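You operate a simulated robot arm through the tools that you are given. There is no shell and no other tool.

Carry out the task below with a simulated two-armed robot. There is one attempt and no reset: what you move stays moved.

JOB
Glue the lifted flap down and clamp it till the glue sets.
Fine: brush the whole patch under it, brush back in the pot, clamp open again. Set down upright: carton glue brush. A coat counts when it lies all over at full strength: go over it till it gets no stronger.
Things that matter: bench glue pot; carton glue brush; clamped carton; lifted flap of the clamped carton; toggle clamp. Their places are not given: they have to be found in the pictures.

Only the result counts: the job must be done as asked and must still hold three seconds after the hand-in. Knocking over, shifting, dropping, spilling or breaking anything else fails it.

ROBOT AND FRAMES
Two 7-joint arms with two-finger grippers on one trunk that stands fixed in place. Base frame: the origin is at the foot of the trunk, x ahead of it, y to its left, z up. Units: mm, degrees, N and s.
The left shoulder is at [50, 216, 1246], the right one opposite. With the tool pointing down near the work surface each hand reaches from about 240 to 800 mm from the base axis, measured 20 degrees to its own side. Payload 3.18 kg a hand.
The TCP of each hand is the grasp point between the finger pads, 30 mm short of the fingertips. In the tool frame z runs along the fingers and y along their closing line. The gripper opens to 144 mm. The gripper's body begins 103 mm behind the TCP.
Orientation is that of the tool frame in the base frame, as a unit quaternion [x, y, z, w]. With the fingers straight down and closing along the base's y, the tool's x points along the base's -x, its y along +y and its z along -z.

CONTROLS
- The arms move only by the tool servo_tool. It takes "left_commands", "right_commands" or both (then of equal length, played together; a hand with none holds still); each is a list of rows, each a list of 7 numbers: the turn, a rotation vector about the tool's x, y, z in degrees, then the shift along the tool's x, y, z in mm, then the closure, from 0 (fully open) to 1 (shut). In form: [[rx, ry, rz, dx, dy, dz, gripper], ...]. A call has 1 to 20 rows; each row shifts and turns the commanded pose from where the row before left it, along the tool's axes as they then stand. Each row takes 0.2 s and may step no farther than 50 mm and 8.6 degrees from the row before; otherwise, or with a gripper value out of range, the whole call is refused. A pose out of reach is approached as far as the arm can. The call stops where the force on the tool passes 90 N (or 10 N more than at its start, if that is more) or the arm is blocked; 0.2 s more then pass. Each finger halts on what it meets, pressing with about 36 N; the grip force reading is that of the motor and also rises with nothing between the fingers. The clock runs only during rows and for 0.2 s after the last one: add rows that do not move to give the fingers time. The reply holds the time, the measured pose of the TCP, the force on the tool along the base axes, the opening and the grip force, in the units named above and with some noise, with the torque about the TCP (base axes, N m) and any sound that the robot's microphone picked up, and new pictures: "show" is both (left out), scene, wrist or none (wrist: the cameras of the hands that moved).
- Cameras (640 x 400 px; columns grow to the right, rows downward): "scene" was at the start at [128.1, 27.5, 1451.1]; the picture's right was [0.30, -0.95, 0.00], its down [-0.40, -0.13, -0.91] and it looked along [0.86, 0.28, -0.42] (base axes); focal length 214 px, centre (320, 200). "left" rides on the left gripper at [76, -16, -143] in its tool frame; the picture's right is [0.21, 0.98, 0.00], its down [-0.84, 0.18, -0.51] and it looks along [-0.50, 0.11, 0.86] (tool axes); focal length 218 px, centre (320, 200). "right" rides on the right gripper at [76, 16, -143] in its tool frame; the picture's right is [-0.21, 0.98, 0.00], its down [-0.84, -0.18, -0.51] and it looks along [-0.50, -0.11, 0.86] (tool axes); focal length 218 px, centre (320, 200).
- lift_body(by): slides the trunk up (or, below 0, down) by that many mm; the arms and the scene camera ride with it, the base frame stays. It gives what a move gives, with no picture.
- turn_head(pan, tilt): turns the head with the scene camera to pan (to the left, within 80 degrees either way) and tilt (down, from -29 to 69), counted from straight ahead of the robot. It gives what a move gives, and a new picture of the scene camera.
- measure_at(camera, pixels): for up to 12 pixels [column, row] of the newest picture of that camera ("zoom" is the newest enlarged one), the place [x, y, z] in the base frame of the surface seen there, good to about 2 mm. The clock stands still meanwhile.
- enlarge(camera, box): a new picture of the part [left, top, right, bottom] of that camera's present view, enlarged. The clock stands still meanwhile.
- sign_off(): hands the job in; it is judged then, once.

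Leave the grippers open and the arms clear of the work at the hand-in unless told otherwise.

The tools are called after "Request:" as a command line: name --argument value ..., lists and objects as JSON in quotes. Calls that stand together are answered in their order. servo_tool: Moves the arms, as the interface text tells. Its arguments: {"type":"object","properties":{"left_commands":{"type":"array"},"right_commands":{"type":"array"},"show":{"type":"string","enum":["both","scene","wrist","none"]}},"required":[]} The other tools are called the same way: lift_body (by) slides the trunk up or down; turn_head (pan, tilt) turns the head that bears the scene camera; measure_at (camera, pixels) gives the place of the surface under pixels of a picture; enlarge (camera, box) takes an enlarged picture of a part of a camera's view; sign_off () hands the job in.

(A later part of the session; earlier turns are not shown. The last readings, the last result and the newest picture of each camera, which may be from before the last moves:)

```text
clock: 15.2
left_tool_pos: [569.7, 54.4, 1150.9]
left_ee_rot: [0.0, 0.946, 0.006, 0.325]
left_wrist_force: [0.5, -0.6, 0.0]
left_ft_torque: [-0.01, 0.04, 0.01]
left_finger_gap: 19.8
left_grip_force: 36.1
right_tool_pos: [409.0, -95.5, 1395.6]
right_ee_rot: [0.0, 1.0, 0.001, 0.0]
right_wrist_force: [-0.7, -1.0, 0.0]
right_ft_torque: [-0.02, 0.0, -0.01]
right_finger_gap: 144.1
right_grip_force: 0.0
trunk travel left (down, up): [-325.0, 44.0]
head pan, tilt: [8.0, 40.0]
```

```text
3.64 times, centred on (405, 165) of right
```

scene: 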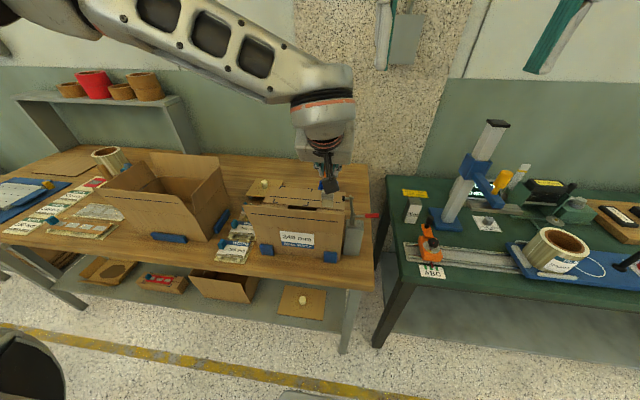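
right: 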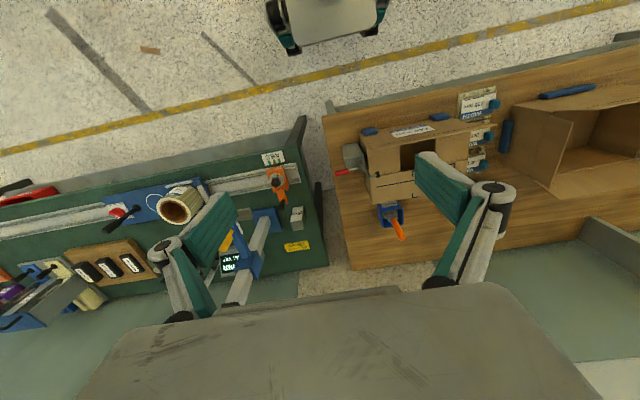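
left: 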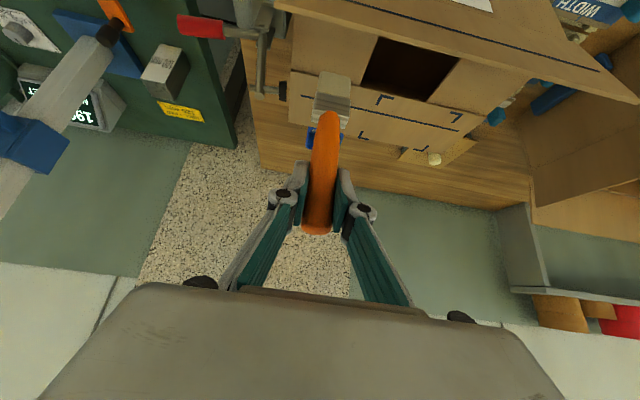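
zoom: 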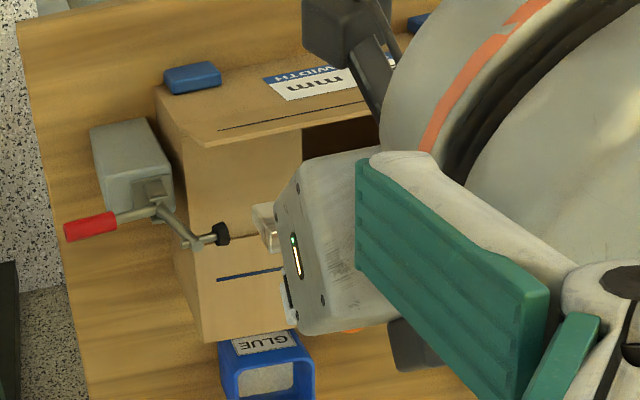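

Good views. Descending 44 mm, then in 2 mm steps towards the side flap surface (contact expected at TCP z≈1097).

Request:
servo_tool --left_commands '[[0, 0, 0, 13.55, 0, 17.3, 1], [0, 0, 0, 13.55, 0, 17.3, 1], [0, 0, 0, 2.5, 0, 3.15, 1], [0, 0, 0, 1.23, 0, 1.58, 1], [0, 0, 0, 1.23, 0, 1.58, 1], [0, 0, 0, 0, 0, 0, 1]]' --show "both"

Request:
enlarge --camera "right" --box '[360, 130, 420, 190]'

Request:
enlarge --camera "left" --box '[250, 30, 390, 130]'

```text
clock: 16.6
left_tool_pos: [569.8, 54.2, 1099.6]
left_ee_rot: [0.0, 0.945, 0.006, 0.326]
left_wrist_force: [-1.0, -0.1, 8.0]
left_ft_torque: [0.01, 0.08, 0.02]
left_finger_gap: 19.5
left_grip_force: 36.2
right_tool_pos: [408.3, -95.0, 1396.1]
right_ee_rot: [0.0, 1.0, 0.0, 0.001]
right_wrist_force: [1.1, -0.8, 0.1]
right_ft_torque: [-0.07, -0.01, 0.01]
right_finger_gap: 144.0
right_grip_force: 0.0
trunk travel left (down, up): [-325.0, 44.0]
head pan, tilt: [8.0, 40.0]
```

scene: 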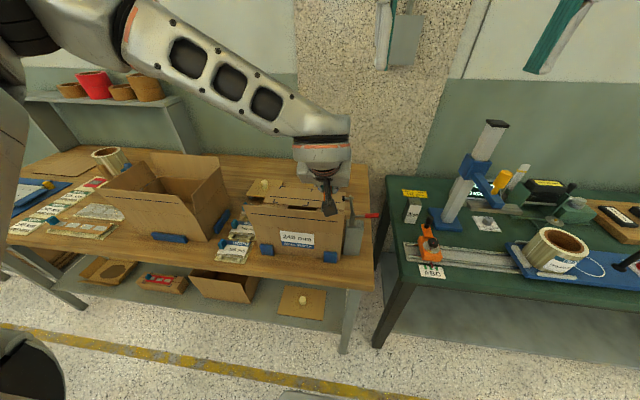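
left: 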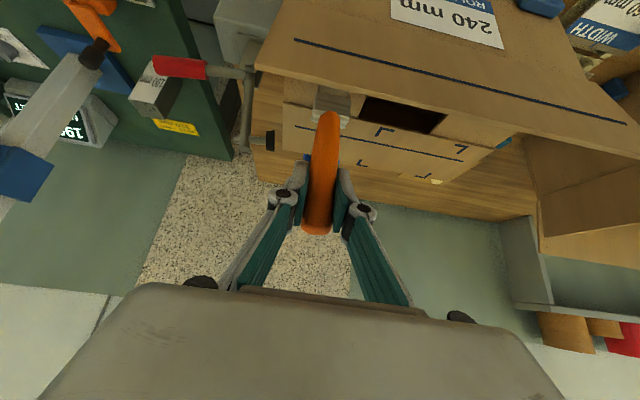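

```text
6.67 times, centred on (390, 160) of right
```

zoom: 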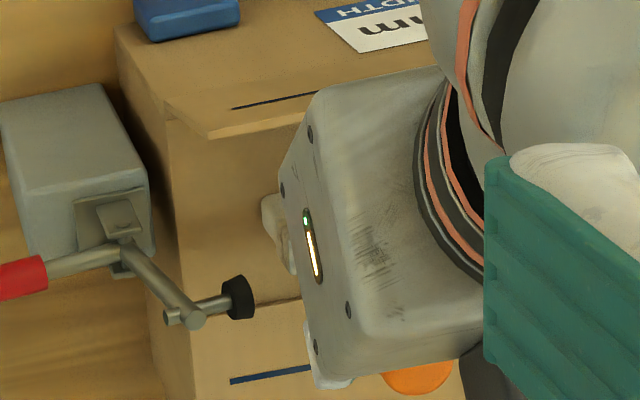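

```text
4.00 times, centred on (320, 80) of left
```

zoom: 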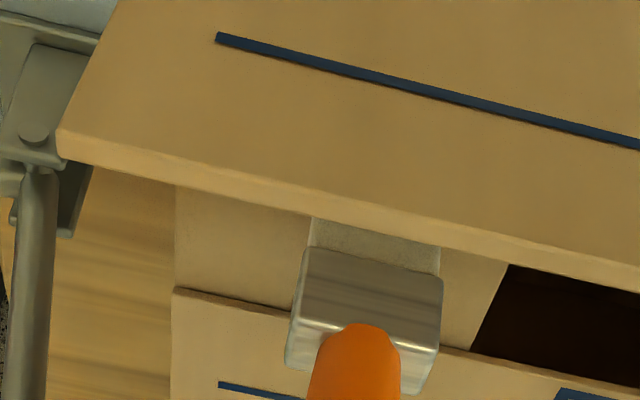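

Contact felt (8 N up). Now a test stroke along x: to x≈598, back to x≈532, and back to the middle, keeping height.

Request:
servo_tool --left_commands '[[0, 0, 0, -11, 0, 8.6, 1], [0, 0, 0, -11, 0, 8.6, 1], [0, 0, 0, 11, 0, -8.6, 1], [0, 0, 0, 11, 0, -8.6, 1], [0, 0, 0, 11, 0, -8.6, 1], [0, 0, 0, 11, 0, -8.6, 1], [0, 0, 0, 8, 0, -6.3, 1], [0, 0, 0, -11, 0, 8.6, 1], [0, 0, 0, -11, 0, 8.6, 1], [0, 0, 0, 0, 0, 0, 1]]' --show "none"

Request:
enlarge --camera "left" --box '[250, 30, 390, 130]'

Request:
enlarge --camera "right" --box '[360, 130, 420, 190]'

```text
clock: 18.8
left_tool_pos: [557.7, 54.6, 1096.5]
left_ee_rot: [0.002, 0.945, 0.005, 0.326]
left_wrist_force: [-4.0, -2.0, 14.5]
left_ft_torque: [-0.03, 0.35, 0.04]
left_finger_gap: 19.7
left_grip_force: 36.1
right_tool_pos: [406.7, -95.1, 1395.8]
right_ee_rot: [0.001, 1.0, 0.0, 0.0]
right_wrist_force: [-0.3, -0.4, 0.1]
right_ft_torque: [0.0, 0.01, -0.02]
right_finger_gap: 144.3
right_grip_force: 0.0
trunk travel left (down, up): [-325.0, 44.0]
head pan, tilt: [8.0, 40.0]
```

```text
4.00 times, centred on (320, 80) of left
```

zoom: 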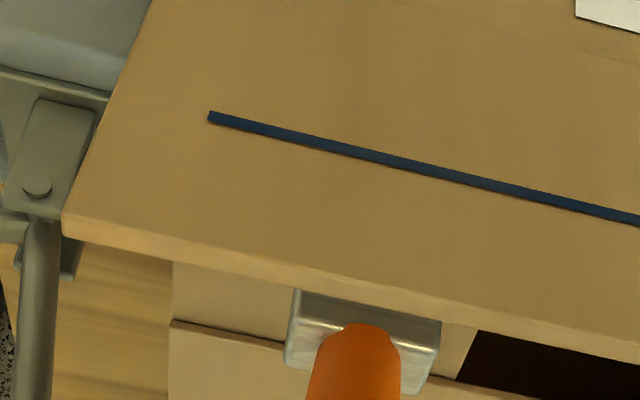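

```text
6.67 times, centred on (390, 160) of right
```

zoom: 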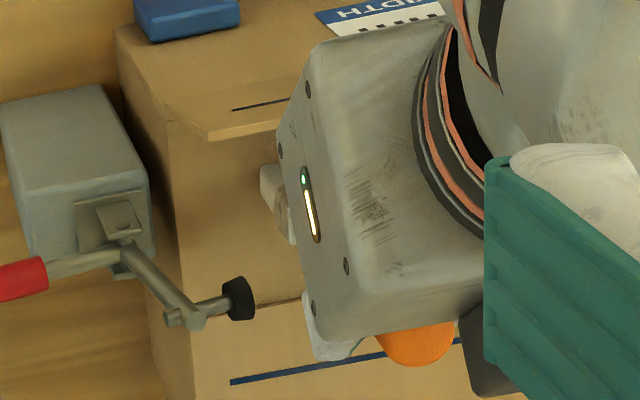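

The side flap was pressed with 14.5 N – a bit much. I lift the brush 60 mm and move it 90 mm to the left to see what the stroke left behind.

Request:
servo_tool --left_commands '[[0, 0, 0, -18.5, 0, -23.6, 1], [0, 0, 0, -18.5, 0, -23.6, 1], [0, 0, 0, 0, 40, 0, 1], [0, 0, 0, 0, 50, 0, 1], [0, 0, 0, 0, 0, 0, 1]]' --show "both"

Request:
enlarge --camera "right" --box '[355, 130, 425, 190]'

Request:
enlarge --camera "scene" --box '[290, 170, 370, 220]'

```text
clock: 20.0
left_tool_pos: [560.0, 142.4, 1159.1]
left_ee_rot: [0.001, 0.945, 0.006, 0.326]
left_wrist_force: [-0.6, 0.7, -1.2]
left_ft_torque: [0.01, 0.02, 0.0]
left_finger_gap: 19.8
left_grip_force: 36.0
right_tool_pos: [408.5, -94.6, 1394.4]
right_ee_rot: [0.001, 1.0, 0.001, 0.0]
right_wrist_force: [0.7, 0.2, -0.2]
right_ft_torque: [0.03, 0.01, 0.02]
right_finger_gap: 144.1
right_grip_force: 0.1
trunk travel left (down, up): [-325.0, 44.0]
head pan, tilt: [8.0, 40.0]
```

scene: 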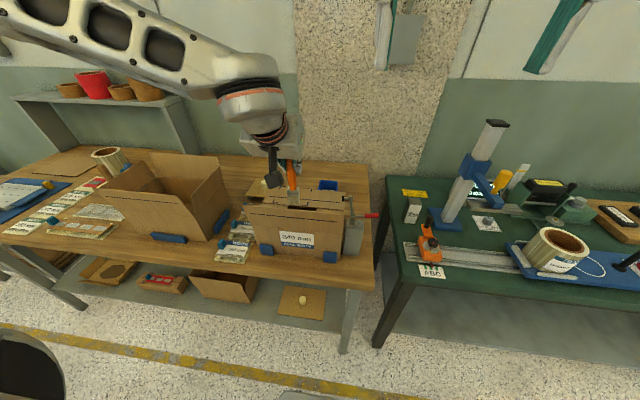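
left: 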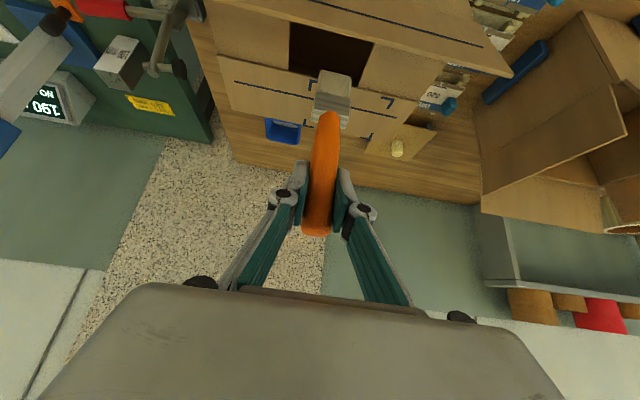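

```text
6.67 times, centred on (390, 160) of right
```

zoom: 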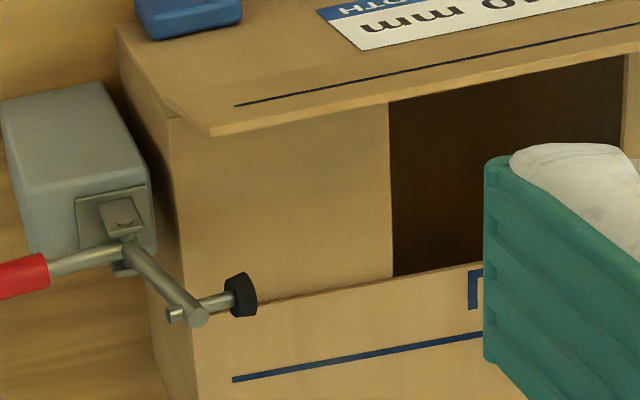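

```text
8.00 times, centred on (330, 195) of scene
```

zoom: 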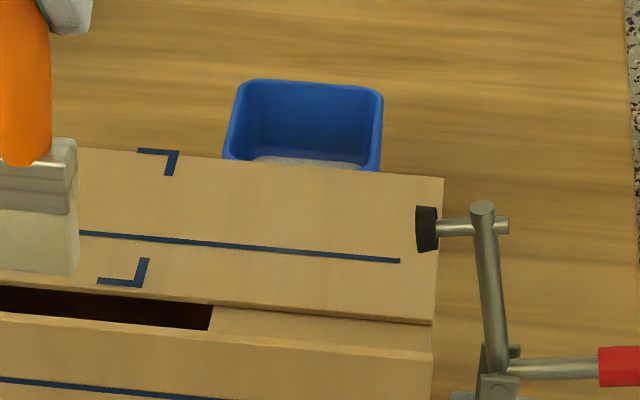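

No obvious coat. I compare with the earlier 10x picture of the same side flap.

Request:
enlarge --camera "right" --box '[362, 138, 410, 178]'

Request:
measure_at --camera "right" --pixels '[[375, 160], [390, 160], [400, 160], [380, 170], [395, 152]]'

```text
10.00 times, centred on (386, 158) of right
```

zoom: 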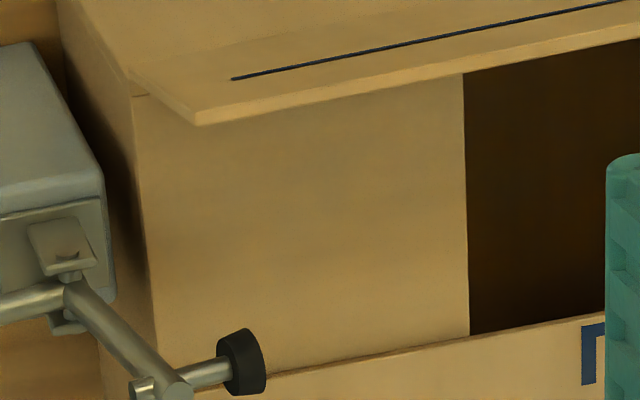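

```text
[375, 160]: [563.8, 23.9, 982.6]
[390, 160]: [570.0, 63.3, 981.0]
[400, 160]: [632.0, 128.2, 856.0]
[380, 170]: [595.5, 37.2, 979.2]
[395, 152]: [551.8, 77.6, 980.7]
```

No change visible. I zoom further (about 20x) at where the stroke's edges would be.

Request:
enlarge --camera "right" --box '[370, 148, 400, 168]'

Request:
enlarge --camera "left" --box '[210, 0, 330, 80]'

Request:
enlarge --camera "left" --box '[290, 50, 370, 120]'

```text
16.00 times, centred on (385, 158) of right
```

zoom: 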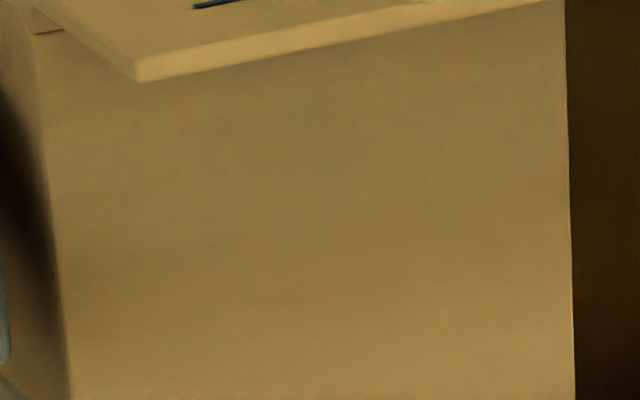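

```text
5.00 times, centred on (270, 40) of left
```

zoom: 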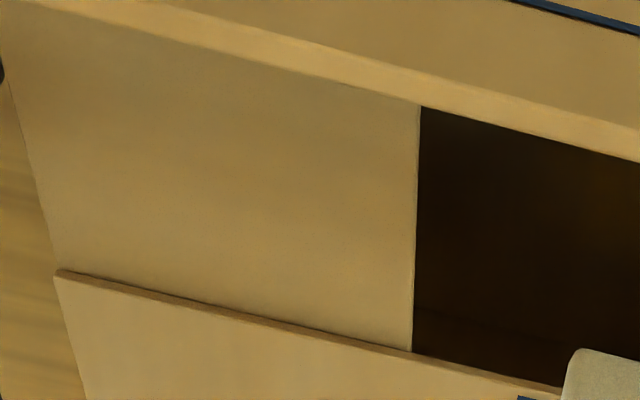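

```text
5.71 times, centred on (330, 85) of left
```

zoom: 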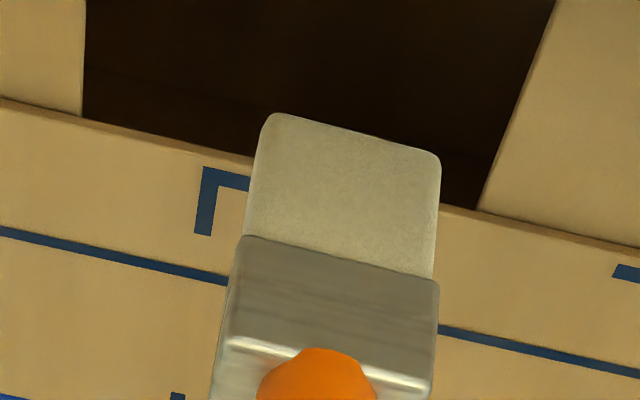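

Nothing visible there. I check the glue level in the pot (scene ≈ (329,190)) against how deep the bristles stood (tip z≈883 when parked).

Request:
measure_at --camera "scene" --pixels '[[328, 190], [326, 190], [332, 190], [330, 187], [329, 191]]'

Request:
measure_at --camera "left" --pixels '[[283, 126], [283, 130], [275, 127], [290, 130]]'

Request:
enlarge --camera "left" --box '[255, 105, 315, 150]'

```text
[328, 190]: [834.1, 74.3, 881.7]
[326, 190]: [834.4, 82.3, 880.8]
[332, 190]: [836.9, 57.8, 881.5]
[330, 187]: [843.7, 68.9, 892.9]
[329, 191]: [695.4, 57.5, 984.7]
```

```text
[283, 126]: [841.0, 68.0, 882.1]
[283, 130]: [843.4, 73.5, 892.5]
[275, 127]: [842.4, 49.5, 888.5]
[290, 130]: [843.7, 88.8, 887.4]
```

```text
8.89 times, centred on (285, 128) of left
```

zoom: 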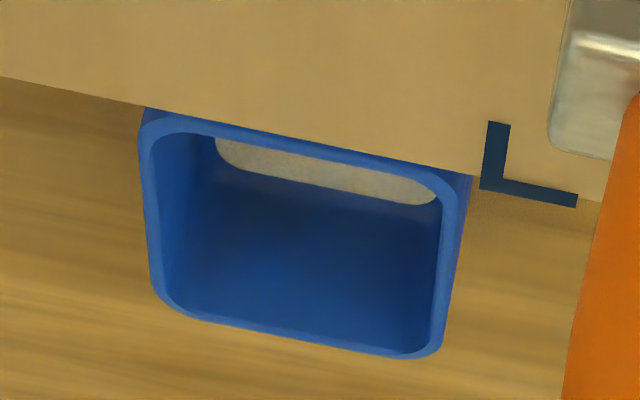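

The glue surface lies at z≈882, so the parked bristles just touched it. I'll go over the same lane several more times with light pressure and then look again.

Request:
servo_tool --left_commands '[[0, 0, 0, 0, -45, 0, 1], [0, 0, 0, 0, -44, 0, 1], [0, 0, 0, 18.5, 0, 23.6, 1], [0, 0, 0, 18.2, 0, 23.3, 1], [0, 0, 0, 0, 0, 0, 1], [0, 0, 0, -11, 0, 8.6, 1], [0, 0, 0, -11, 0, 8.6, 1], [0, 0, 0, -8, 0, 6.25, 1], [0, 0, 0, 11, 0, -8.6, 1], [0, 0, 0, 11, 0, -8.6, 1], [0, 0, 0, 11, 0, -8.6, 1], [0, 0, 0, 11, 0, -8.6, 1], [0, 0, 0, 8, 0, -6.25, 1], [0, 0, 0, -11, 0, 8.6, 1], [0, 0, 0, -11, 0, 8.6, 1], [0, 0, 0, -11, 0, 8.6, 1], [0, 0, 0, -11, 0, 8.6, 1], [0, 0, 0, -8, 0, 6.25, 1], [0, 0, 0, 0, 0, 0, 1]]' --show "none"

```text
clock: 24.0
left_tool_pos: [597.8, 55.0, 1098.6]
left_ee_rot: [-0.001, 0.946, 0.006, 0.325]
left_wrist_force: [-0.2, 0.7, -0.7]
left_ft_torque: [0.01, -0.01, 0.01]
left_finger_gap: 19.3
left_grip_force: 35.7
right_tool_pos: [408.6, -94.5, 1396.1]
right_ee_rot: [0.0, 1.0, 0.0, 0.0]
right_wrist_force: [0.4, -0.1, 0.1]
right_ft_torque: [-0.02, 0.01, 0.0]
right_finger_gap: 144.0
right_grip_force: 0.0
trunk travel left (down, up): [-325.0, 44.0]
head pan, tilt: [8.0, 40.0]
```

No contact force now at this height, so I lower in 1 mm steps to find contact again.

Request:
servo_tool --left_commands '[[0, 0, 0, 8, 0, -6.25, 1], [0, 0, 0, 0.62, 0, 0.79, 1], [0, 0, 0, 0, 0, 0, 1]]' --show "none"

Request:
servo_tool --left_commands '[[0, 0, 0, 0.62, 0, 0.79, 1], [0, 0, 0, 0, 0, 0, 1]]' --show "none"

Request:
servo_tool --left_commands '[[0, 0, 0, 0.62, 0, 0.79, 1], [0, 0, 0, 0, 0, 0, 1]]' --show "wrist"

```text
clock: 24.8
left_tool_pos: [586.8, 55.0, 1098.7]
left_ee_rot: [0.001, 0.945, 0.006, 0.327]
left_wrist_force: [0.3, 0.9, 4.3]
left_ft_torque: [0.03, 0.02, -0.01]
left_finger_gap: 19.2
left_grip_force: 35.8
right_tool_pos: [407.3, -95.2, 1396.0]
right_ee_rot: [0.0, 1.0, 0.0, 0.0]
right_wrist_force: [0.7, -0.2, -0.3]
right_ft_torque: [-0.01, -0.01, 0.03]
right_finger_gap: 144.0
right_grip_force: 0.1
trunk travel left (down, up): [-325.0, 44.0]
head pan, tilt: [8.0, 40.0]
```

```text
clock: 25.4
left_tool_pos: [587.3, 55.4, 1098.2]
left_ee_rot: [0.001, 0.945, 0.005, 0.328]
left_wrist_force: [0.0, 1.5, 13.2]
left_ft_torque: [0.06, -0.04, 0.02]
left_finger_gap: 19.3
left_grip_force: 36.1
right_tool_pos: [407.5, -94.1, 1395.3]
right_ee_rot: [0.0, 1.0, 0.0, 0.0]
right_wrist_force: [-0.2, 0.0, -0.5]
right_ft_torque: [-0.01, 0.01, 0.0]
right_finger_gap: 144.0
right_grip_force: 0.0
trunk travel left (down, up): [-325.0, 44.0]
head pan, tilt: [8.0, 40.0]
```

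```text
clock: 26.0
left_tool_pos: [587.2, 55.0, 1098.3]
left_ee_rot: [0.0, 0.945, 0.005, 0.328]
left_wrist_force: [2.1, 0.4, 22.2]
left_ft_torque: [0.08, -0.25, 0.01]
left_finger_gap: 19.5
left_grip_force: 35.8
right_tool_pos: [406.1, -93.6, 1396.2]
right_ee_rot: [-0.001, 1.0, 0.0, 0.001]
right_wrist_force: [0.3, -0.1, 0.9]
right_ft_torque: [0.0, -0.01, 0.01]
right_finger_gap: 144.0
right_grip_force: 0.0
trunk travel left (down, up): [-325.0, 44.0]
head pan, tilt: [8.0, 40.0]
```

left: 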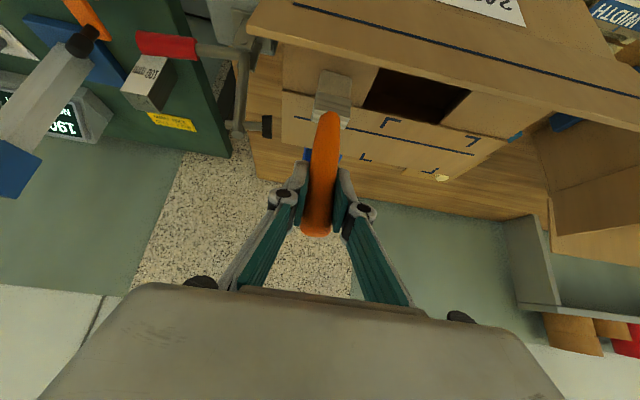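

Contact at TCP z≈1098.5 with about 9 N/mm stiffness. I ease up 1.5 mm (≈8 N) and make several full strokes in this lane.

Request:
servo_tool --left_commands '[[0, 0, 0, -0.93, 0, -1.18, 1], [0, 0, 0, -9.5, 0, 7.4, 1], [0, 0, 0, 10.5, 0, -8.2, 1], [0, 0, 0, 10.5, 0, -8.2, 1], [0, 0, 0, 10.5, 0, -8.2, 1], [0, 0, 0, 10.5, 0, -8.2, 1], [0, 0, 0, 10.5, 0, -8.2, 1], [0, 0, 0, -10.5, 0, 8.2, 1], [0, 0, 0, -10.5, 0, 8.2, 1], [0, 0, 0, -10.5, 0, 8.2, 1], [0, 0, 0, -10.5, 0, 8.2, 1], [0, 0, 0, -10.5, 0, 8.2, 1], [0, 0, 0, 0, 0, 0, 1]]' --show "none"

Request:
servo_tool --left_commands '[[0, 0, 0, 10.5, 0, -8.2, 1], [0, 0, 0, 10.5, 0, -8.2, 1], [0, 0, 0, 10.5, 0, -8.2, 1], [0, 0, 0, 10.5, 0, -8.2, 1], [0, 0, 0, 10.5, 0, -8.2, 1], [0, 0, 0, -10.5, 0, 8.2, 1], [0, 0, 0, -10.5, 0, 8.2, 1], [0, 0, 0, -10.5, 0, 8.2, 1], [0, 0, 0, -10.5, 0, 8.2, 1], [0, 0, 0, -10.5, 0, 8.2, 1], [0, 0, 0, -18.5, 0, -23.6, 1], [0, 0, 0, -18.5, 0, -23.6, 1], [0, 0, 0, 0, 45, 0, 1], [0, 0, 0, 0, 45, 0, 1], [0, 0, 0, 0, 0, 0, 1]]' --show "both"

Request:
enlarge --camera "right" --box '[362, 138, 410, 178]'

Request:
enlarge --camera "left" --box '[210, 0, 330, 80]'

```text
clock: 28.8
left_tool_pos: [598.7, 54.6, 1096.8]
left_ee_rot: [0.001, 0.945, 0.005, 0.326]
left_wrist_force: [-1.5, -0.2, 3.3]
left_ft_torque: [0.05, 0.04, 0.03]
left_finger_gap: 19.0
left_grip_force: 36.7
right_tool_pos: [408.7, -94.7, 1395.5]
right_ee_rot: [-0.001, 1.0, 0.0, 0.0]
right_wrist_force: [0.5, 0.9, -0.1]
right_ft_torque: [0.03, -0.01, -0.03]
right_finger_gap: 144.0
right_grip_force: 0.1
trunk travel left (down, up): [-325.0, 44.0]
head pan, tilt: [8.0, 40.0]
```

```text
clock: 32.0
left_tool_pos: [599.9, 144.6, 1158.2]
left_ee_rot: [0.001, 0.945, 0.007, 0.326]
left_wrist_force: [-0.3, 1.1, -1.4]
left_ft_torque: [-0.03, 0.0, 0.0]
left_finger_gap: 19.3
left_grip_force: 36.2
right_tool_pos: [408.4, -94.0, 1395.4]
right_ee_rot: [0.0, 1.0, 0.0, 0.0]
right_wrist_force: [0.2, -1.2, -0.1]
right_ft_torque: [0.04, -0.04, 0.01]
right_finger_gap: 144.0
right_grip_force: 0.1
trunk travel left (down, up): [-325.0, 44.0]
head pan, tilt: [8.0, 40.0]
```

scene: 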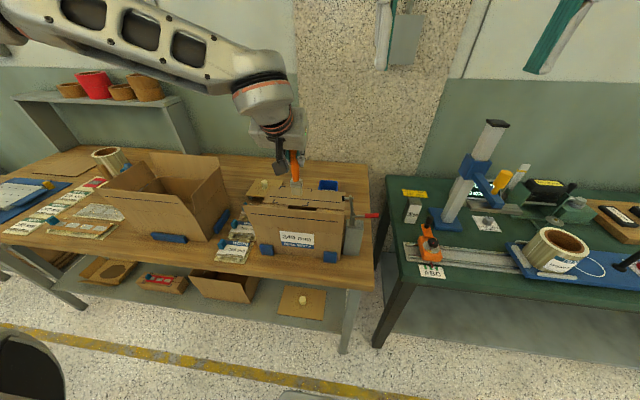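
left: 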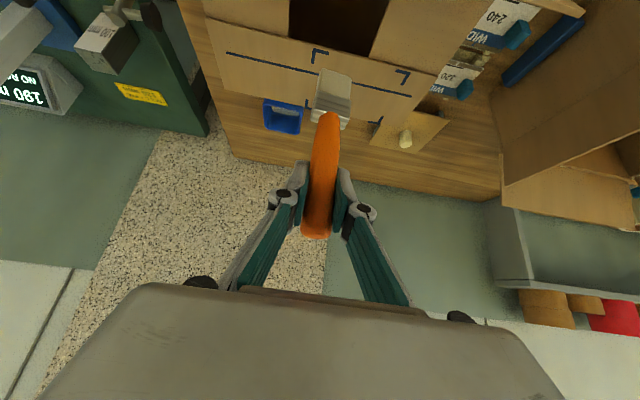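

```text
10.00 times, centred on (386, 158) of right
```

zoom: 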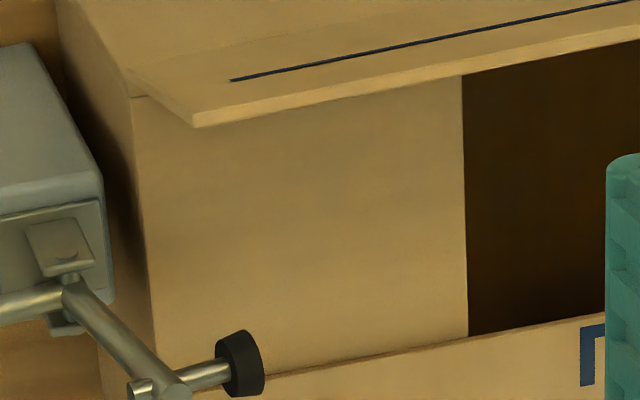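

```text
5.00 times, centred on (270, 40) of left
```

zoom: 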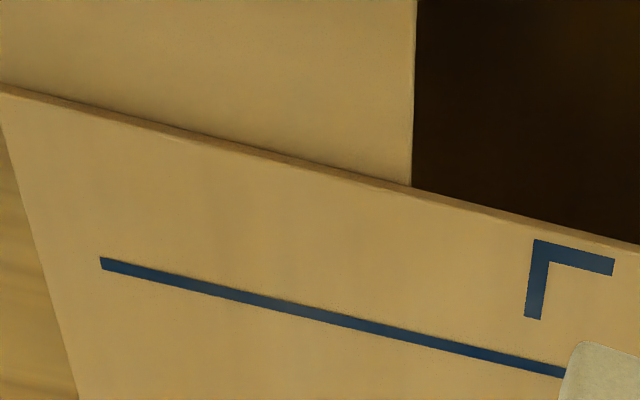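

Still nothing shows, so I suspect the brush isn't loaded (its tip only just reached the glue surface). I'll take it back over the pot and dip it properly, then look at the bristles.

Request:
servo_tool --left_commands '[[0, 0, 0, -27.5, -11.2, 21.5, 1], [0, 0, 0, -27.5, -11.2, 21.5, 1], [0, 0, 0, -27.5, -11.2, 21.5, 1], [0, 0, 0, -27.5, -11.2, 21.5, 1], [0, 0, 0, -27.5, -11.2, 21.5, 1], [0, 0, 0, -27.2, -11, 21.2, 1], [0, 0, 0, 0, 0, 0, 1], [0, 0, 0, 18.5, 0, 23.6, 1], [0, 0, 0, 18.5, 0, 23.6, 1], [0, 0, 0, 12.3, 0, 15.8, 1], [0, 0, 0, 12.3, 0, 15.8, 1], [0, 0, 0, 0, 0, 0, 1]]' --show "both"

```text
clock: 34.6
left_tool_pos: [807.5, 79.7, 1057.1]
left_ee_rot: [0.001, 0.945, 0.006, 0.326]
left_wrist_force: [0.0, 0.6, -0.3]
left_ft_torque: [0.0, 0.0, -0.03]
left_finger_gap: 19.2
left_grip_force: 36.2
right_tool_pos: [408.3, -94.0, 1396.3]
right_ee_rot: [-0.001, 1.0, 0.0, 0.0]
right_wrist_force: [0.0, -0.4, -0.5]
right_ft_torque: [-0.01, -0.02, -0.04]
right_finger_gap: 143.8
right_grip_force: 0.1
trunk travel left (down, up): [-325.0, 44.0]
head pan, tilt: [8.0, 40.0]
```

scene: 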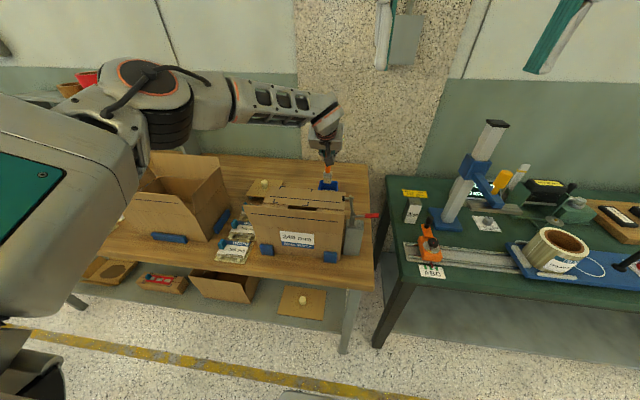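
left: 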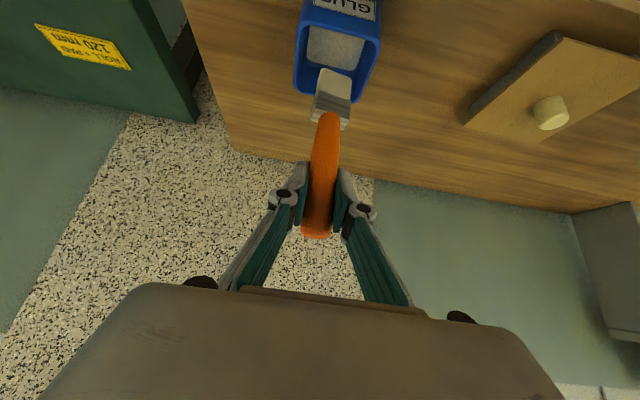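

Over the pot; the glue surface is visible at (335,45). I measure glue and bristles and zoom.

Request:
measure_at --camera "left" --pixels '[[335, 45], [320, 40], [350, 45], [335, 58], [320, 75], [345, 80], [333, 72], [297, 50], [380, 50], [318, 100], [347, 104]]'

Request:
enlarge --camera "left" --box '[285, 0, 385, 130]'

```text
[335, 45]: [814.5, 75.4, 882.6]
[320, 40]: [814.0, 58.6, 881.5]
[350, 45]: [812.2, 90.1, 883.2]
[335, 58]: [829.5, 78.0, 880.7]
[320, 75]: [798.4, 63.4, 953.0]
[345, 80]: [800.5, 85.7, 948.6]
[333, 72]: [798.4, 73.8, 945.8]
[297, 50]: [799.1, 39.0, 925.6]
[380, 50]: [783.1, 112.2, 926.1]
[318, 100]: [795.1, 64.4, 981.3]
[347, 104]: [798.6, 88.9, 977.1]
```

```text
3.08 times, centred on (335, 65) of left
```

zoom: 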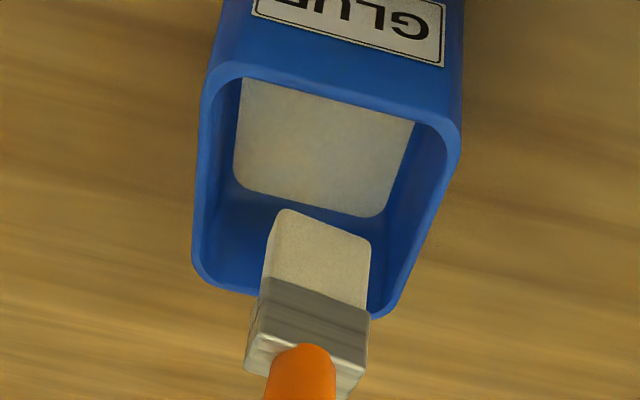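

Glue surface z≈882, tip now ≈939. Correcting x/y slightly and lowering into the pot until the tip is a little under the surface, watching the force.

Request:
servo_tool --left_commands '[[0, 0, 0, -1.2, -2, 0.9, 1], [0, 0, 0, 12.3, 0, 15.8, 1], [0, 0, 0, 12.3, 0, 15.8, 1], [0, 0, 0, 6.2, 0, 7.9, 1], [0, 0, 0, 1.85, 0, 2.36, 1], [0, 0, 0, 1.85, 0, 2.36, 1], [0, 0, 0, 0, 0, 0, 1]]' --show "none"

Request:
servo_tool --left_commands '[[0, 0, 0, 1.23, 0, 1.58, 1], [0, 0, 0, 1.23, 0, 1.58, 1], [0, 0, 0, 0, 0, 0, 1]]' --show "wrist"

```text
clock: 36.2
left_tool_pos: [810.4, 78.1, 1000.8]
left_ee_rot: [0.001, 0.946, 0.005, 0.325]
left_wrist_force: [-0.2, 0.8, -1.1]
left_ft_torque: [-0.01, -0.01, 0.0]
left_finger_gap: 19.1
left_grip_force: 35.4
right_tool_pos: [408.4, -93.5, 1395.9]
right_ee_rot: [0.001, 1.0, 0.0, 0.0]
right_wrist_force: [0.4, 0.3, 0.6]
right_ft_torque: [0.0, -0.01, -0.02]
right_finger_gap: 143.9
right_grip_force: 0.0
trunk travel left (down, up): [-325.0, 44.0]
head pan, tilt: [8.0, 40.0]
```

```text
clock: 37.0
left_tool_pos: [809.9, 77.3, 997.0]
left_ee_rot: [0.001, 0.945, 0.005, 0.326]
left_wrist_force: [-0.9, 0.6, 0.1]
left_ft_torque: [0.06, -0.02, -0.01]
left_finger_gap: 19.0
left_grip_force: 36.0
right_tool_pos: [407.9, -94.2, 1394.8]
right_ee_rot: [0.0, 1.0, 0.001, 0.0]
right_wrist_force: [-0.7, -0.5, 0.2]
right_ft_torque: [0.01, -0.01, -0.01]
right_finger_gap: 144.0
right_grip_force: 0.1
trunk travel left (down, up): [-325.0, 44.0]
head pan, tilt: [8.0, 40.0]
```

left: 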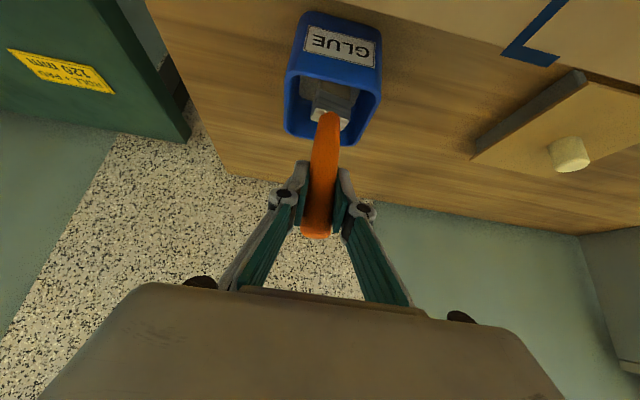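

No resistance; going a few millimetres deeper.

Request:
servo_tool --left_commands '[[0, 0, 0, 1.23, 0, 1.58, 1], [0, 0, 0, 1.23, 0, 1.58, 1], [0, 0, 0, 0, 0, 0, 1]]' --show "none"

Request:
servo_tool --left_commands '[[0, 0, 0, 1.23, 0, 1.58, 1], [0, 0, 0, 1.23, 0, 1.58, 1], [0, 0, 0, 0, 0, 0, 1]]' --show "wrist"

Request:
enlarge --camera "left" --box '[275, 60, 395, 160]'

```text
clock: 37.8
left_tool_pos: [810.0, 78.7, 996.6]
left_ee_rot: [0.001, 0.945, 0.005, 0.328]
left_wrist_force: [-0.2, 0.2, 17.4]
left_ft_torque: [0.1, 0.03, 0.05]
left_finger_gap: 19.0
left_grip_force: 35.9
right_tool_pos: [406.5, -95.5, 1396.3]
right_ee_rot: [0.001, 1.0, 0.0, 0.001]
right_wrist_force: [-0.3, -0.9, -1.4]
right_ft_torque: [0.02, 0.04, 0.01]
right_finger_gap: 143.9
right_grip_force: 0.1
trunk travel left (down, up): [-325.0, 44.0]
head pan, tilt: [8.0, 40.0]
```

```text
clock: 38.6
left_tool_pos: [810.7, 77.6, 995.2]
left_ee_rot: [0.002, 0.944, 0.005, 0.329]
left_wrist_force: [0.3, -0.9, 29.7]
left_ft_torque: [-0.13, -0.24, 0.08]
left_finger_gap: 19.1
left_grip_force: 35.9
right_tool_pos: [403.9, -94.1, 1396.9]
right_ee_rot: [-0.001, 1.0, 0.0, 0.001]
right_wrist_force: [-1.0, 1.3, -0.2]
right_ft_torque: [0.0, 0.01, 0.0]
right_finger_gap: 143.8
right_grip_force: 0.0
trunk travel left (down, up): [-325.0, 44.0]
head pan, tilt: [8.0, 40.0]
```

left: 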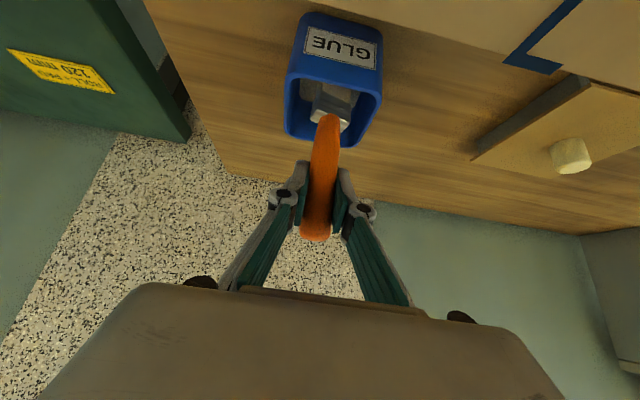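

```text
4.00 times, centred on (335, 110) of left
```

zoom: 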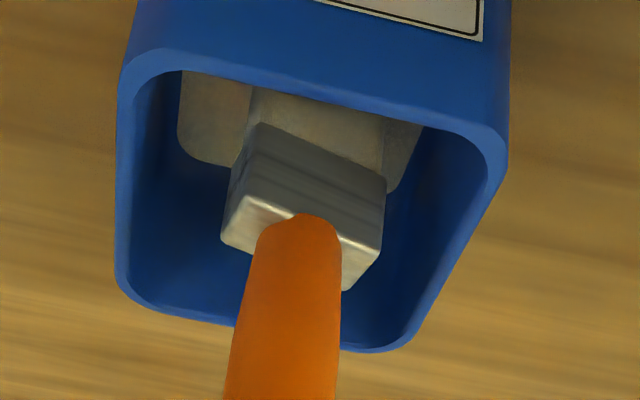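

The bristles bottom out at tip z≈880 – a real dip with some pressure now. I lift out and inspect the bristles.

Request:
servo_tool --left_commands '[[0, 0, 0, -2.5, 0, -3.2, 1], [0, 0, 0, 0, 0, 0, 1], [0, 0, 0, -18.5, 0, -23.6, 1], [0, 0, 0, -18.5, 0, -23.6, 1], [0, 0, 0, -18.5, 0, -23.6, 1], [0, 0, 0, -18.5, 0, -23.6, 1], [0, 0, 0, -18.5, 0, -23.6, 1], [0, 0, 0, 0, 0, 0, 1]]' --show "wrist"

Request:
enlarge --camera "left" --box '[285, 40, 385, 130]'

Request:
measure_at --camera "left" --pixels '[[321, 76], [335, 77], [348, 80], [334, 100], [316, 110]]'

```text
clock: 40.4
left_tool_pos: [811.9, 76.3, 1141.9]
left_ee_rot: [0.001, 0.946, 0.006, 0.325]
left_wrist_force: [-0.3, 0.6, -1.1]
left_ft_torque: [0.0, 0.01, 0.03]
left_finger_gap: 18.9
left_grip_force: 35.7
right_tool_pos: [408.0, -93.7, 1394.0]
right_ee_rot: [0.0, 1.0, 0.0, 0.0]
right_wrist_force: [0.6, -0.1, -0.4]
right_ft_torque: [0.03, 0.02, -0.01]
right_finger_gap: 143.8
right_grip_force: 0.1
trunk travel left (down, up): [-325.0, 44.0]
head pan, tilt: [8.0, 40.0]
```

left: 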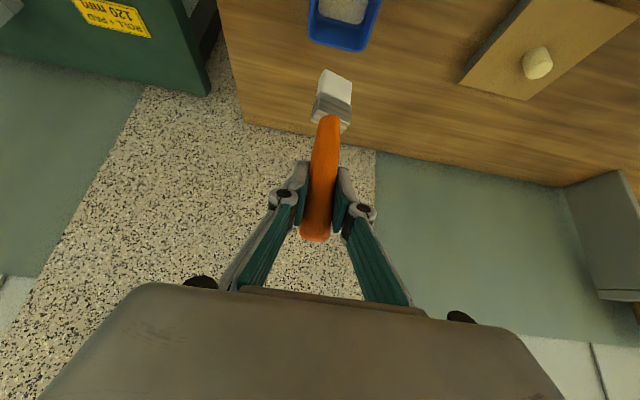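

```text
4.44 times, centred on (335, 85) of left
```

zoom: 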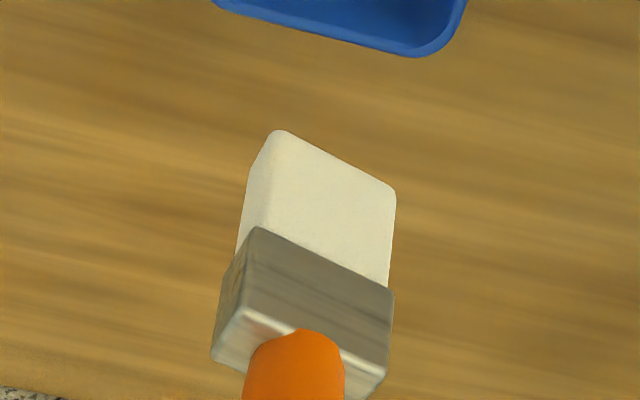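

```text
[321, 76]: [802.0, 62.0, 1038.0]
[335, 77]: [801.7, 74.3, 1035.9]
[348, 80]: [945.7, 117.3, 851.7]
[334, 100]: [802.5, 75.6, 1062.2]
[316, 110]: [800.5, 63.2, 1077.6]
```

The bristles have turned distinctly whiter – the brush is now loaded with glue (it was dry before). The brush seems slightly twisted in the grip; I measure its faces on the enlarged picture.

Request:
measure_at --camera "zoom" --pixels '[[262, 160], [280, 140], [385, 195], [335, 170], [250, 220], [260, 236], [385, 292], [225, 345], [360, 390], [245, 200], [390, 240], [330, 220]]'

Request:
enlarge --camera "scene" --box '[300, 120, 360, 180]'

```text
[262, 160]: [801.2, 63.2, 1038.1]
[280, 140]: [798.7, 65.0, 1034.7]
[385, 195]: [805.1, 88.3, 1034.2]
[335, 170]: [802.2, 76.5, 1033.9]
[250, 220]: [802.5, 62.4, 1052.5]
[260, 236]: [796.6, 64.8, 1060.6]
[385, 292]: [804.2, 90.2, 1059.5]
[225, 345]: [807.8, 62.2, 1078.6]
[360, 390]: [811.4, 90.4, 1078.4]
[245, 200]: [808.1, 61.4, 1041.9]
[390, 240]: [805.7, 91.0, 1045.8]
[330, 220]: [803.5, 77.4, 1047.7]
```

```text
6.67 times, centred on (330, 150) of scene
```

zoom: 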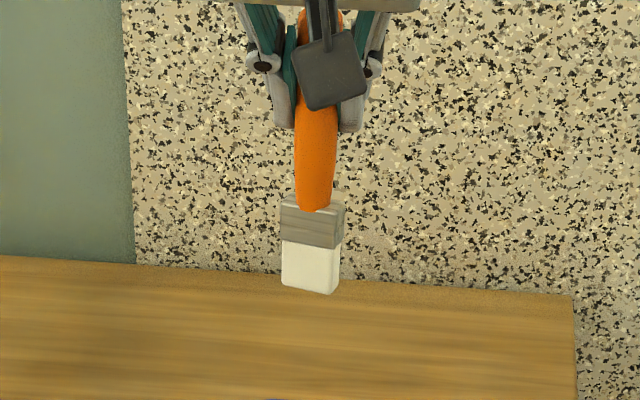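

The brush slid up ~7 mm in the grip (tip now ≈110 mm below the TCP) and is yawed ~15°, still upright – acceptable. Now back over the right side flap with the loaded brush.

Request:
servo_tool --left_commands '[[0, 0, 0, 31.8, -3.2, -24.8, 1], [0, 0, 0, 31.8, -3.2, -24.8, 1], [0, 0, 0, 31.8, -3.2, -24.8, 1], [0, 0, 0, 31.8, -3.2, -24.8, 1], [0, 0, 0, 31.8, -3.2, -24.8, 1], [0, 0, 0, 31.8, -3.2, -24.8, 1], [0, 0, 0, 12.9, 0, 16.5, 1], [0, 0, 0, 12.9, 0, 16.5, 1], [0, 0, 0, 2.5, 0, 3.15, 1], [0, 0, 0, 0, 0, 0, 1]]' --show "wrist"

```text
clock: 42.6
left_tool_pos: [568.2, 56.7, 1097.5]
left_ee_rot: [0.002, 0.945, 0.005, 0.326]
left_wrist_force: [-0.1, 0.3, -0.6]
left_ft_torque: [-0.01, 0.02, -0.03]
left_finger_gap: 19.1
left_grip_force: 36.3
right_tool_pos: [409.2, -94.0, 1396.0]
right_ee_rot: [0.0, 1.0, 0.0, 0.0]
right_wrist_force: [-0.8, -0.5, 0.7]
right_ft_torque: [-0.03, -0.03, -0.03]
right_finger_gap: 143.9
right_grip_force: 0.1
trunk travel left (down, up): [-325.0, 44.0]
head pan, tilt: [8.0, 40.0]
```

left: 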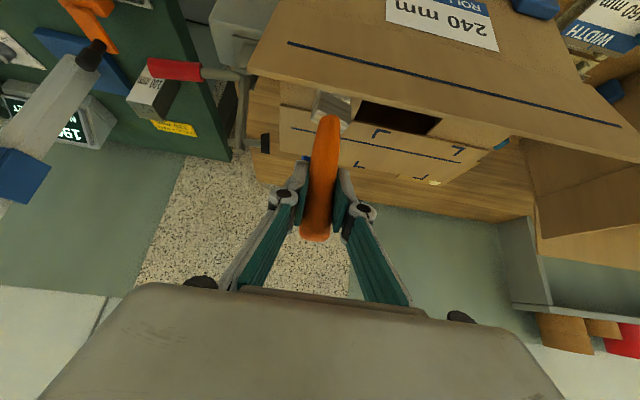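

No contact yet at 1097.5; stepping down gently.

Request:
servo_tool --left_commands '[[0, 0, 0, 1.23, 0, 1.58, 1], [0, 0, 0, 1.23, 0, 1.58, 1], [0, 0, 0, 0, 0, 0, 1]]' --show "none"

Request:
servo_tool --left_commands '[[0, 0, 0, 0.62, 0, 0.79, 1], [0, 0, 0, 0.62, 0, 0.79, 1], [0, 0, 0, 0, 0, 0, 1]]' --show "none"

```text
clock: 43.4
left_tool_pos: [569.1, 57.6, 1094.9]
left_ee_rot: [0.0, 0.945, 0.006, 0.327]
left_wrist_force: [0.4, 2.2, 11.1]
left_ft_torque: [0.12, -0.01, 0.02]
left_finger_gap: 19.2
left_grip_force: 36.1
right_tool_pos: [407.1, -94.3, 1395.0]
right_ee_rot: [0.001, 1.0, 0.0, 0.0]
right_wrist_force: [-0.4, -0.2, -0.1]
right_ft_torque: [0.01, 0.01, -0.02]
right_finger_gap: 143.8
right_grip_force: 0.0
trunk travel left (down, up): [-325.0, 44.0]
head pan, tilt: [8.0, 40.0]
```

```text
clock: 44.2
left_tool_pos: [568.0, 56.5, 1093.9]
left_ee_rot: [0.0, 0.944, 0.006, 0.329]
left_wrist_force: [1.4, 2.2, 29.8]
left_ft_torque: [0.12, -0.16, 0.03]
left_finger_gap: 19.0
left_grip_force: 35.6
right_tool_pos: [406.6, -93.5, 1396.6]
right_ee_rot: [0.0, 1.0, -0.001, 0.001]
right_wrist_force: [0.4, 0.0, -0.7]
right_ft_torque: [0.02, 0.02, 0.0]
right_finger_gap: 144.2
right_grip_force: 0.0
trunk travel left (down, up): [-325.0, 44.0]
head pan, tilt: [8.0, 40.0]
```

Contact at about 1095; I back off 2.2 mm and stroke along x in this lane, then lift aside to look.

Request:
servo_tool --left_commands '[[0, 0, 0, -1.36, 0, -1.73, 1], [0, 0, 0, -11, 0, 8.6, 1], [0, 0, 0, -11, 0, 8.6, 1], [0, 0, 0, 10.5, 0, -8.2, 1], [0, 0, 0, 10.5, 0, -8.2, 1], [0, 0, 0, 10.5, 0, -8.2, 1], [0, 0, 0, 10.5, 0, -8.2, 1], [0, 0, 0, 10.5, 0, -8.2, 1], [0, 0, 0, -18.5, 0, -23.6, 1], [0, 0, 0, -18.5, 0, -23.6, 1], [0, 0, 0, 0, 45, 0, 1], [0, 0, 0, 0, 45, 0, 1], [0, 0, 0, 0, 0, 0, 1]]' --show "wrist"

Request:
enlarge --camera "right" --box '[362, 138, 410, 178]'

```text
clock: 47.0
left_tool_pos: [529.4, 145.5, 1152.5]
left_ee_rot: [0.001, 0.946, 0.005, 0.326]
left_wrist_force: [0.7, 0.3, 0.1]
left_ft_torque: [0.02, 0.02, 0.03]
left_finger_gap: 18.9
left_grip_force: 36.2
right_tool_pos: [407.6, -95.0, 1396.1]
right_ee_rot: [0.0, 1.0, -0.001, 0.0]
right_wrist_force: [-0.9, 0.8, 0.2]
right_ft_torque: [0.0, 0.02, -0.02]
right_finger_gap: 144.1
right_grip_force: 0.1
trunk travel left (down, up): [-325.0, 44.0]
head pan, tilt: [8.0, 40.0]
```

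left: 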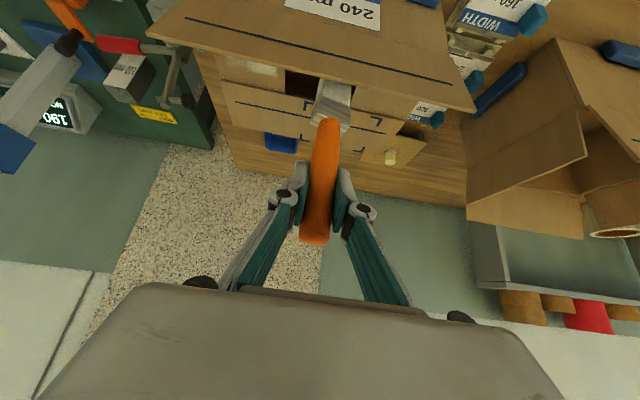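

```text
10.00 times, centred on (386, 158) of right
```

zoom: 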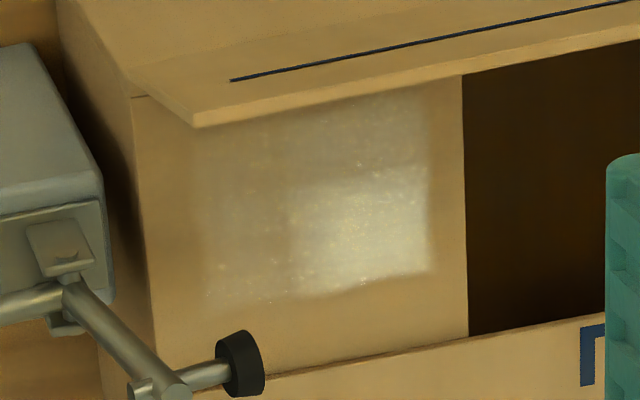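

Now a whitish coat shows on the right side flap – this is the patch. I measure its outline on the enlarged picture.

Request:
measure_at --camera "zoom" --pixels '[[192, 200], [432, 200], [205, 303], [430, 272], [290, 180], [295, 290], [325, 290], [420, 100], [200, 140], [300, 230], [463, 200], [140, 200]]'

Request:
enlarge --camera "left" --box '[200, 40, 310, 110]'

```text
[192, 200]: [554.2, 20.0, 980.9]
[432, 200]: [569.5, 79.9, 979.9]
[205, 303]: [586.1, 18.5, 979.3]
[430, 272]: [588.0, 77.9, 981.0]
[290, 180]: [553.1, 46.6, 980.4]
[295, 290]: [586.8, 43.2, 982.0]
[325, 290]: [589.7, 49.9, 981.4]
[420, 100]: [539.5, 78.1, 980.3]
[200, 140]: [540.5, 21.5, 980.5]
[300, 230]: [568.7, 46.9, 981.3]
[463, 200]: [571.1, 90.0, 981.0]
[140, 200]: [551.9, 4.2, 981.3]
```

```text
5.71 times, centred on (255, 75) of left
```

zoom: 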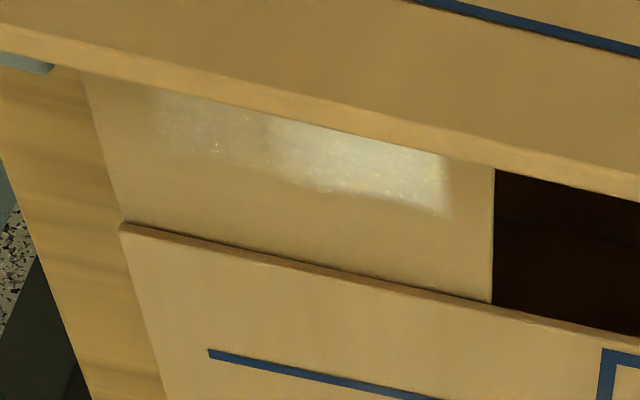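

The patch appears to span about y 20–79 and x ~530–588 (centre under the clamp). Before brushing its right half I need the clamp tip's exact extent, so I zoom on it with the right camera.

Request:
enlarge --camera "right" --box '[362, 160, 394, 180]'

```text
16.00 times, centred on (378, 170) of right
```

zoom: 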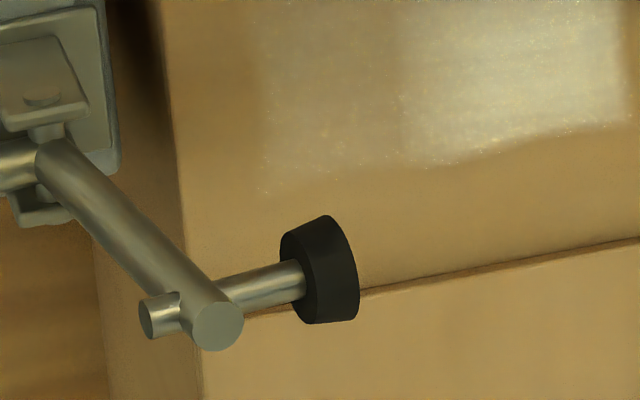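

Request:
measure_at --camera "zoom" --pixels '[[350, 270], [335, 225], [340, 315], [310, 275], [265, 285], [215, 325], [150, 315], [120, 220], [50, 150], [262, 195], [630, 120], [450, 160]]'

Request:
enlarge --camera "right" --box '[330, 130, 378, 180]'

```text
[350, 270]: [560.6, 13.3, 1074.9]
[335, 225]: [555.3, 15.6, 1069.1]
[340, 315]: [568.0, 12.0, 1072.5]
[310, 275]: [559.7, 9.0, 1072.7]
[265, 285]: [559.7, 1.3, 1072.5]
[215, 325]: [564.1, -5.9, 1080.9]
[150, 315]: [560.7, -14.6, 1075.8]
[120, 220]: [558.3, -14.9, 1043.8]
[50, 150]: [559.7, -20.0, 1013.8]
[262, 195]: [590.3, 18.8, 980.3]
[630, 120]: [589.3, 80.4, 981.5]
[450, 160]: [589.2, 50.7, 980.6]
```

```text
8.00 times, centred on (354, 155) of right
```

zoom: 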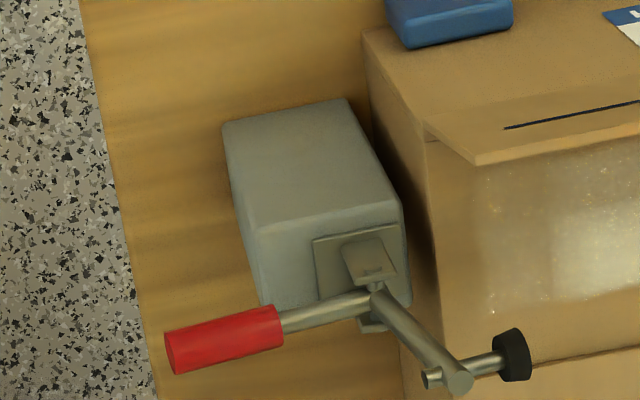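

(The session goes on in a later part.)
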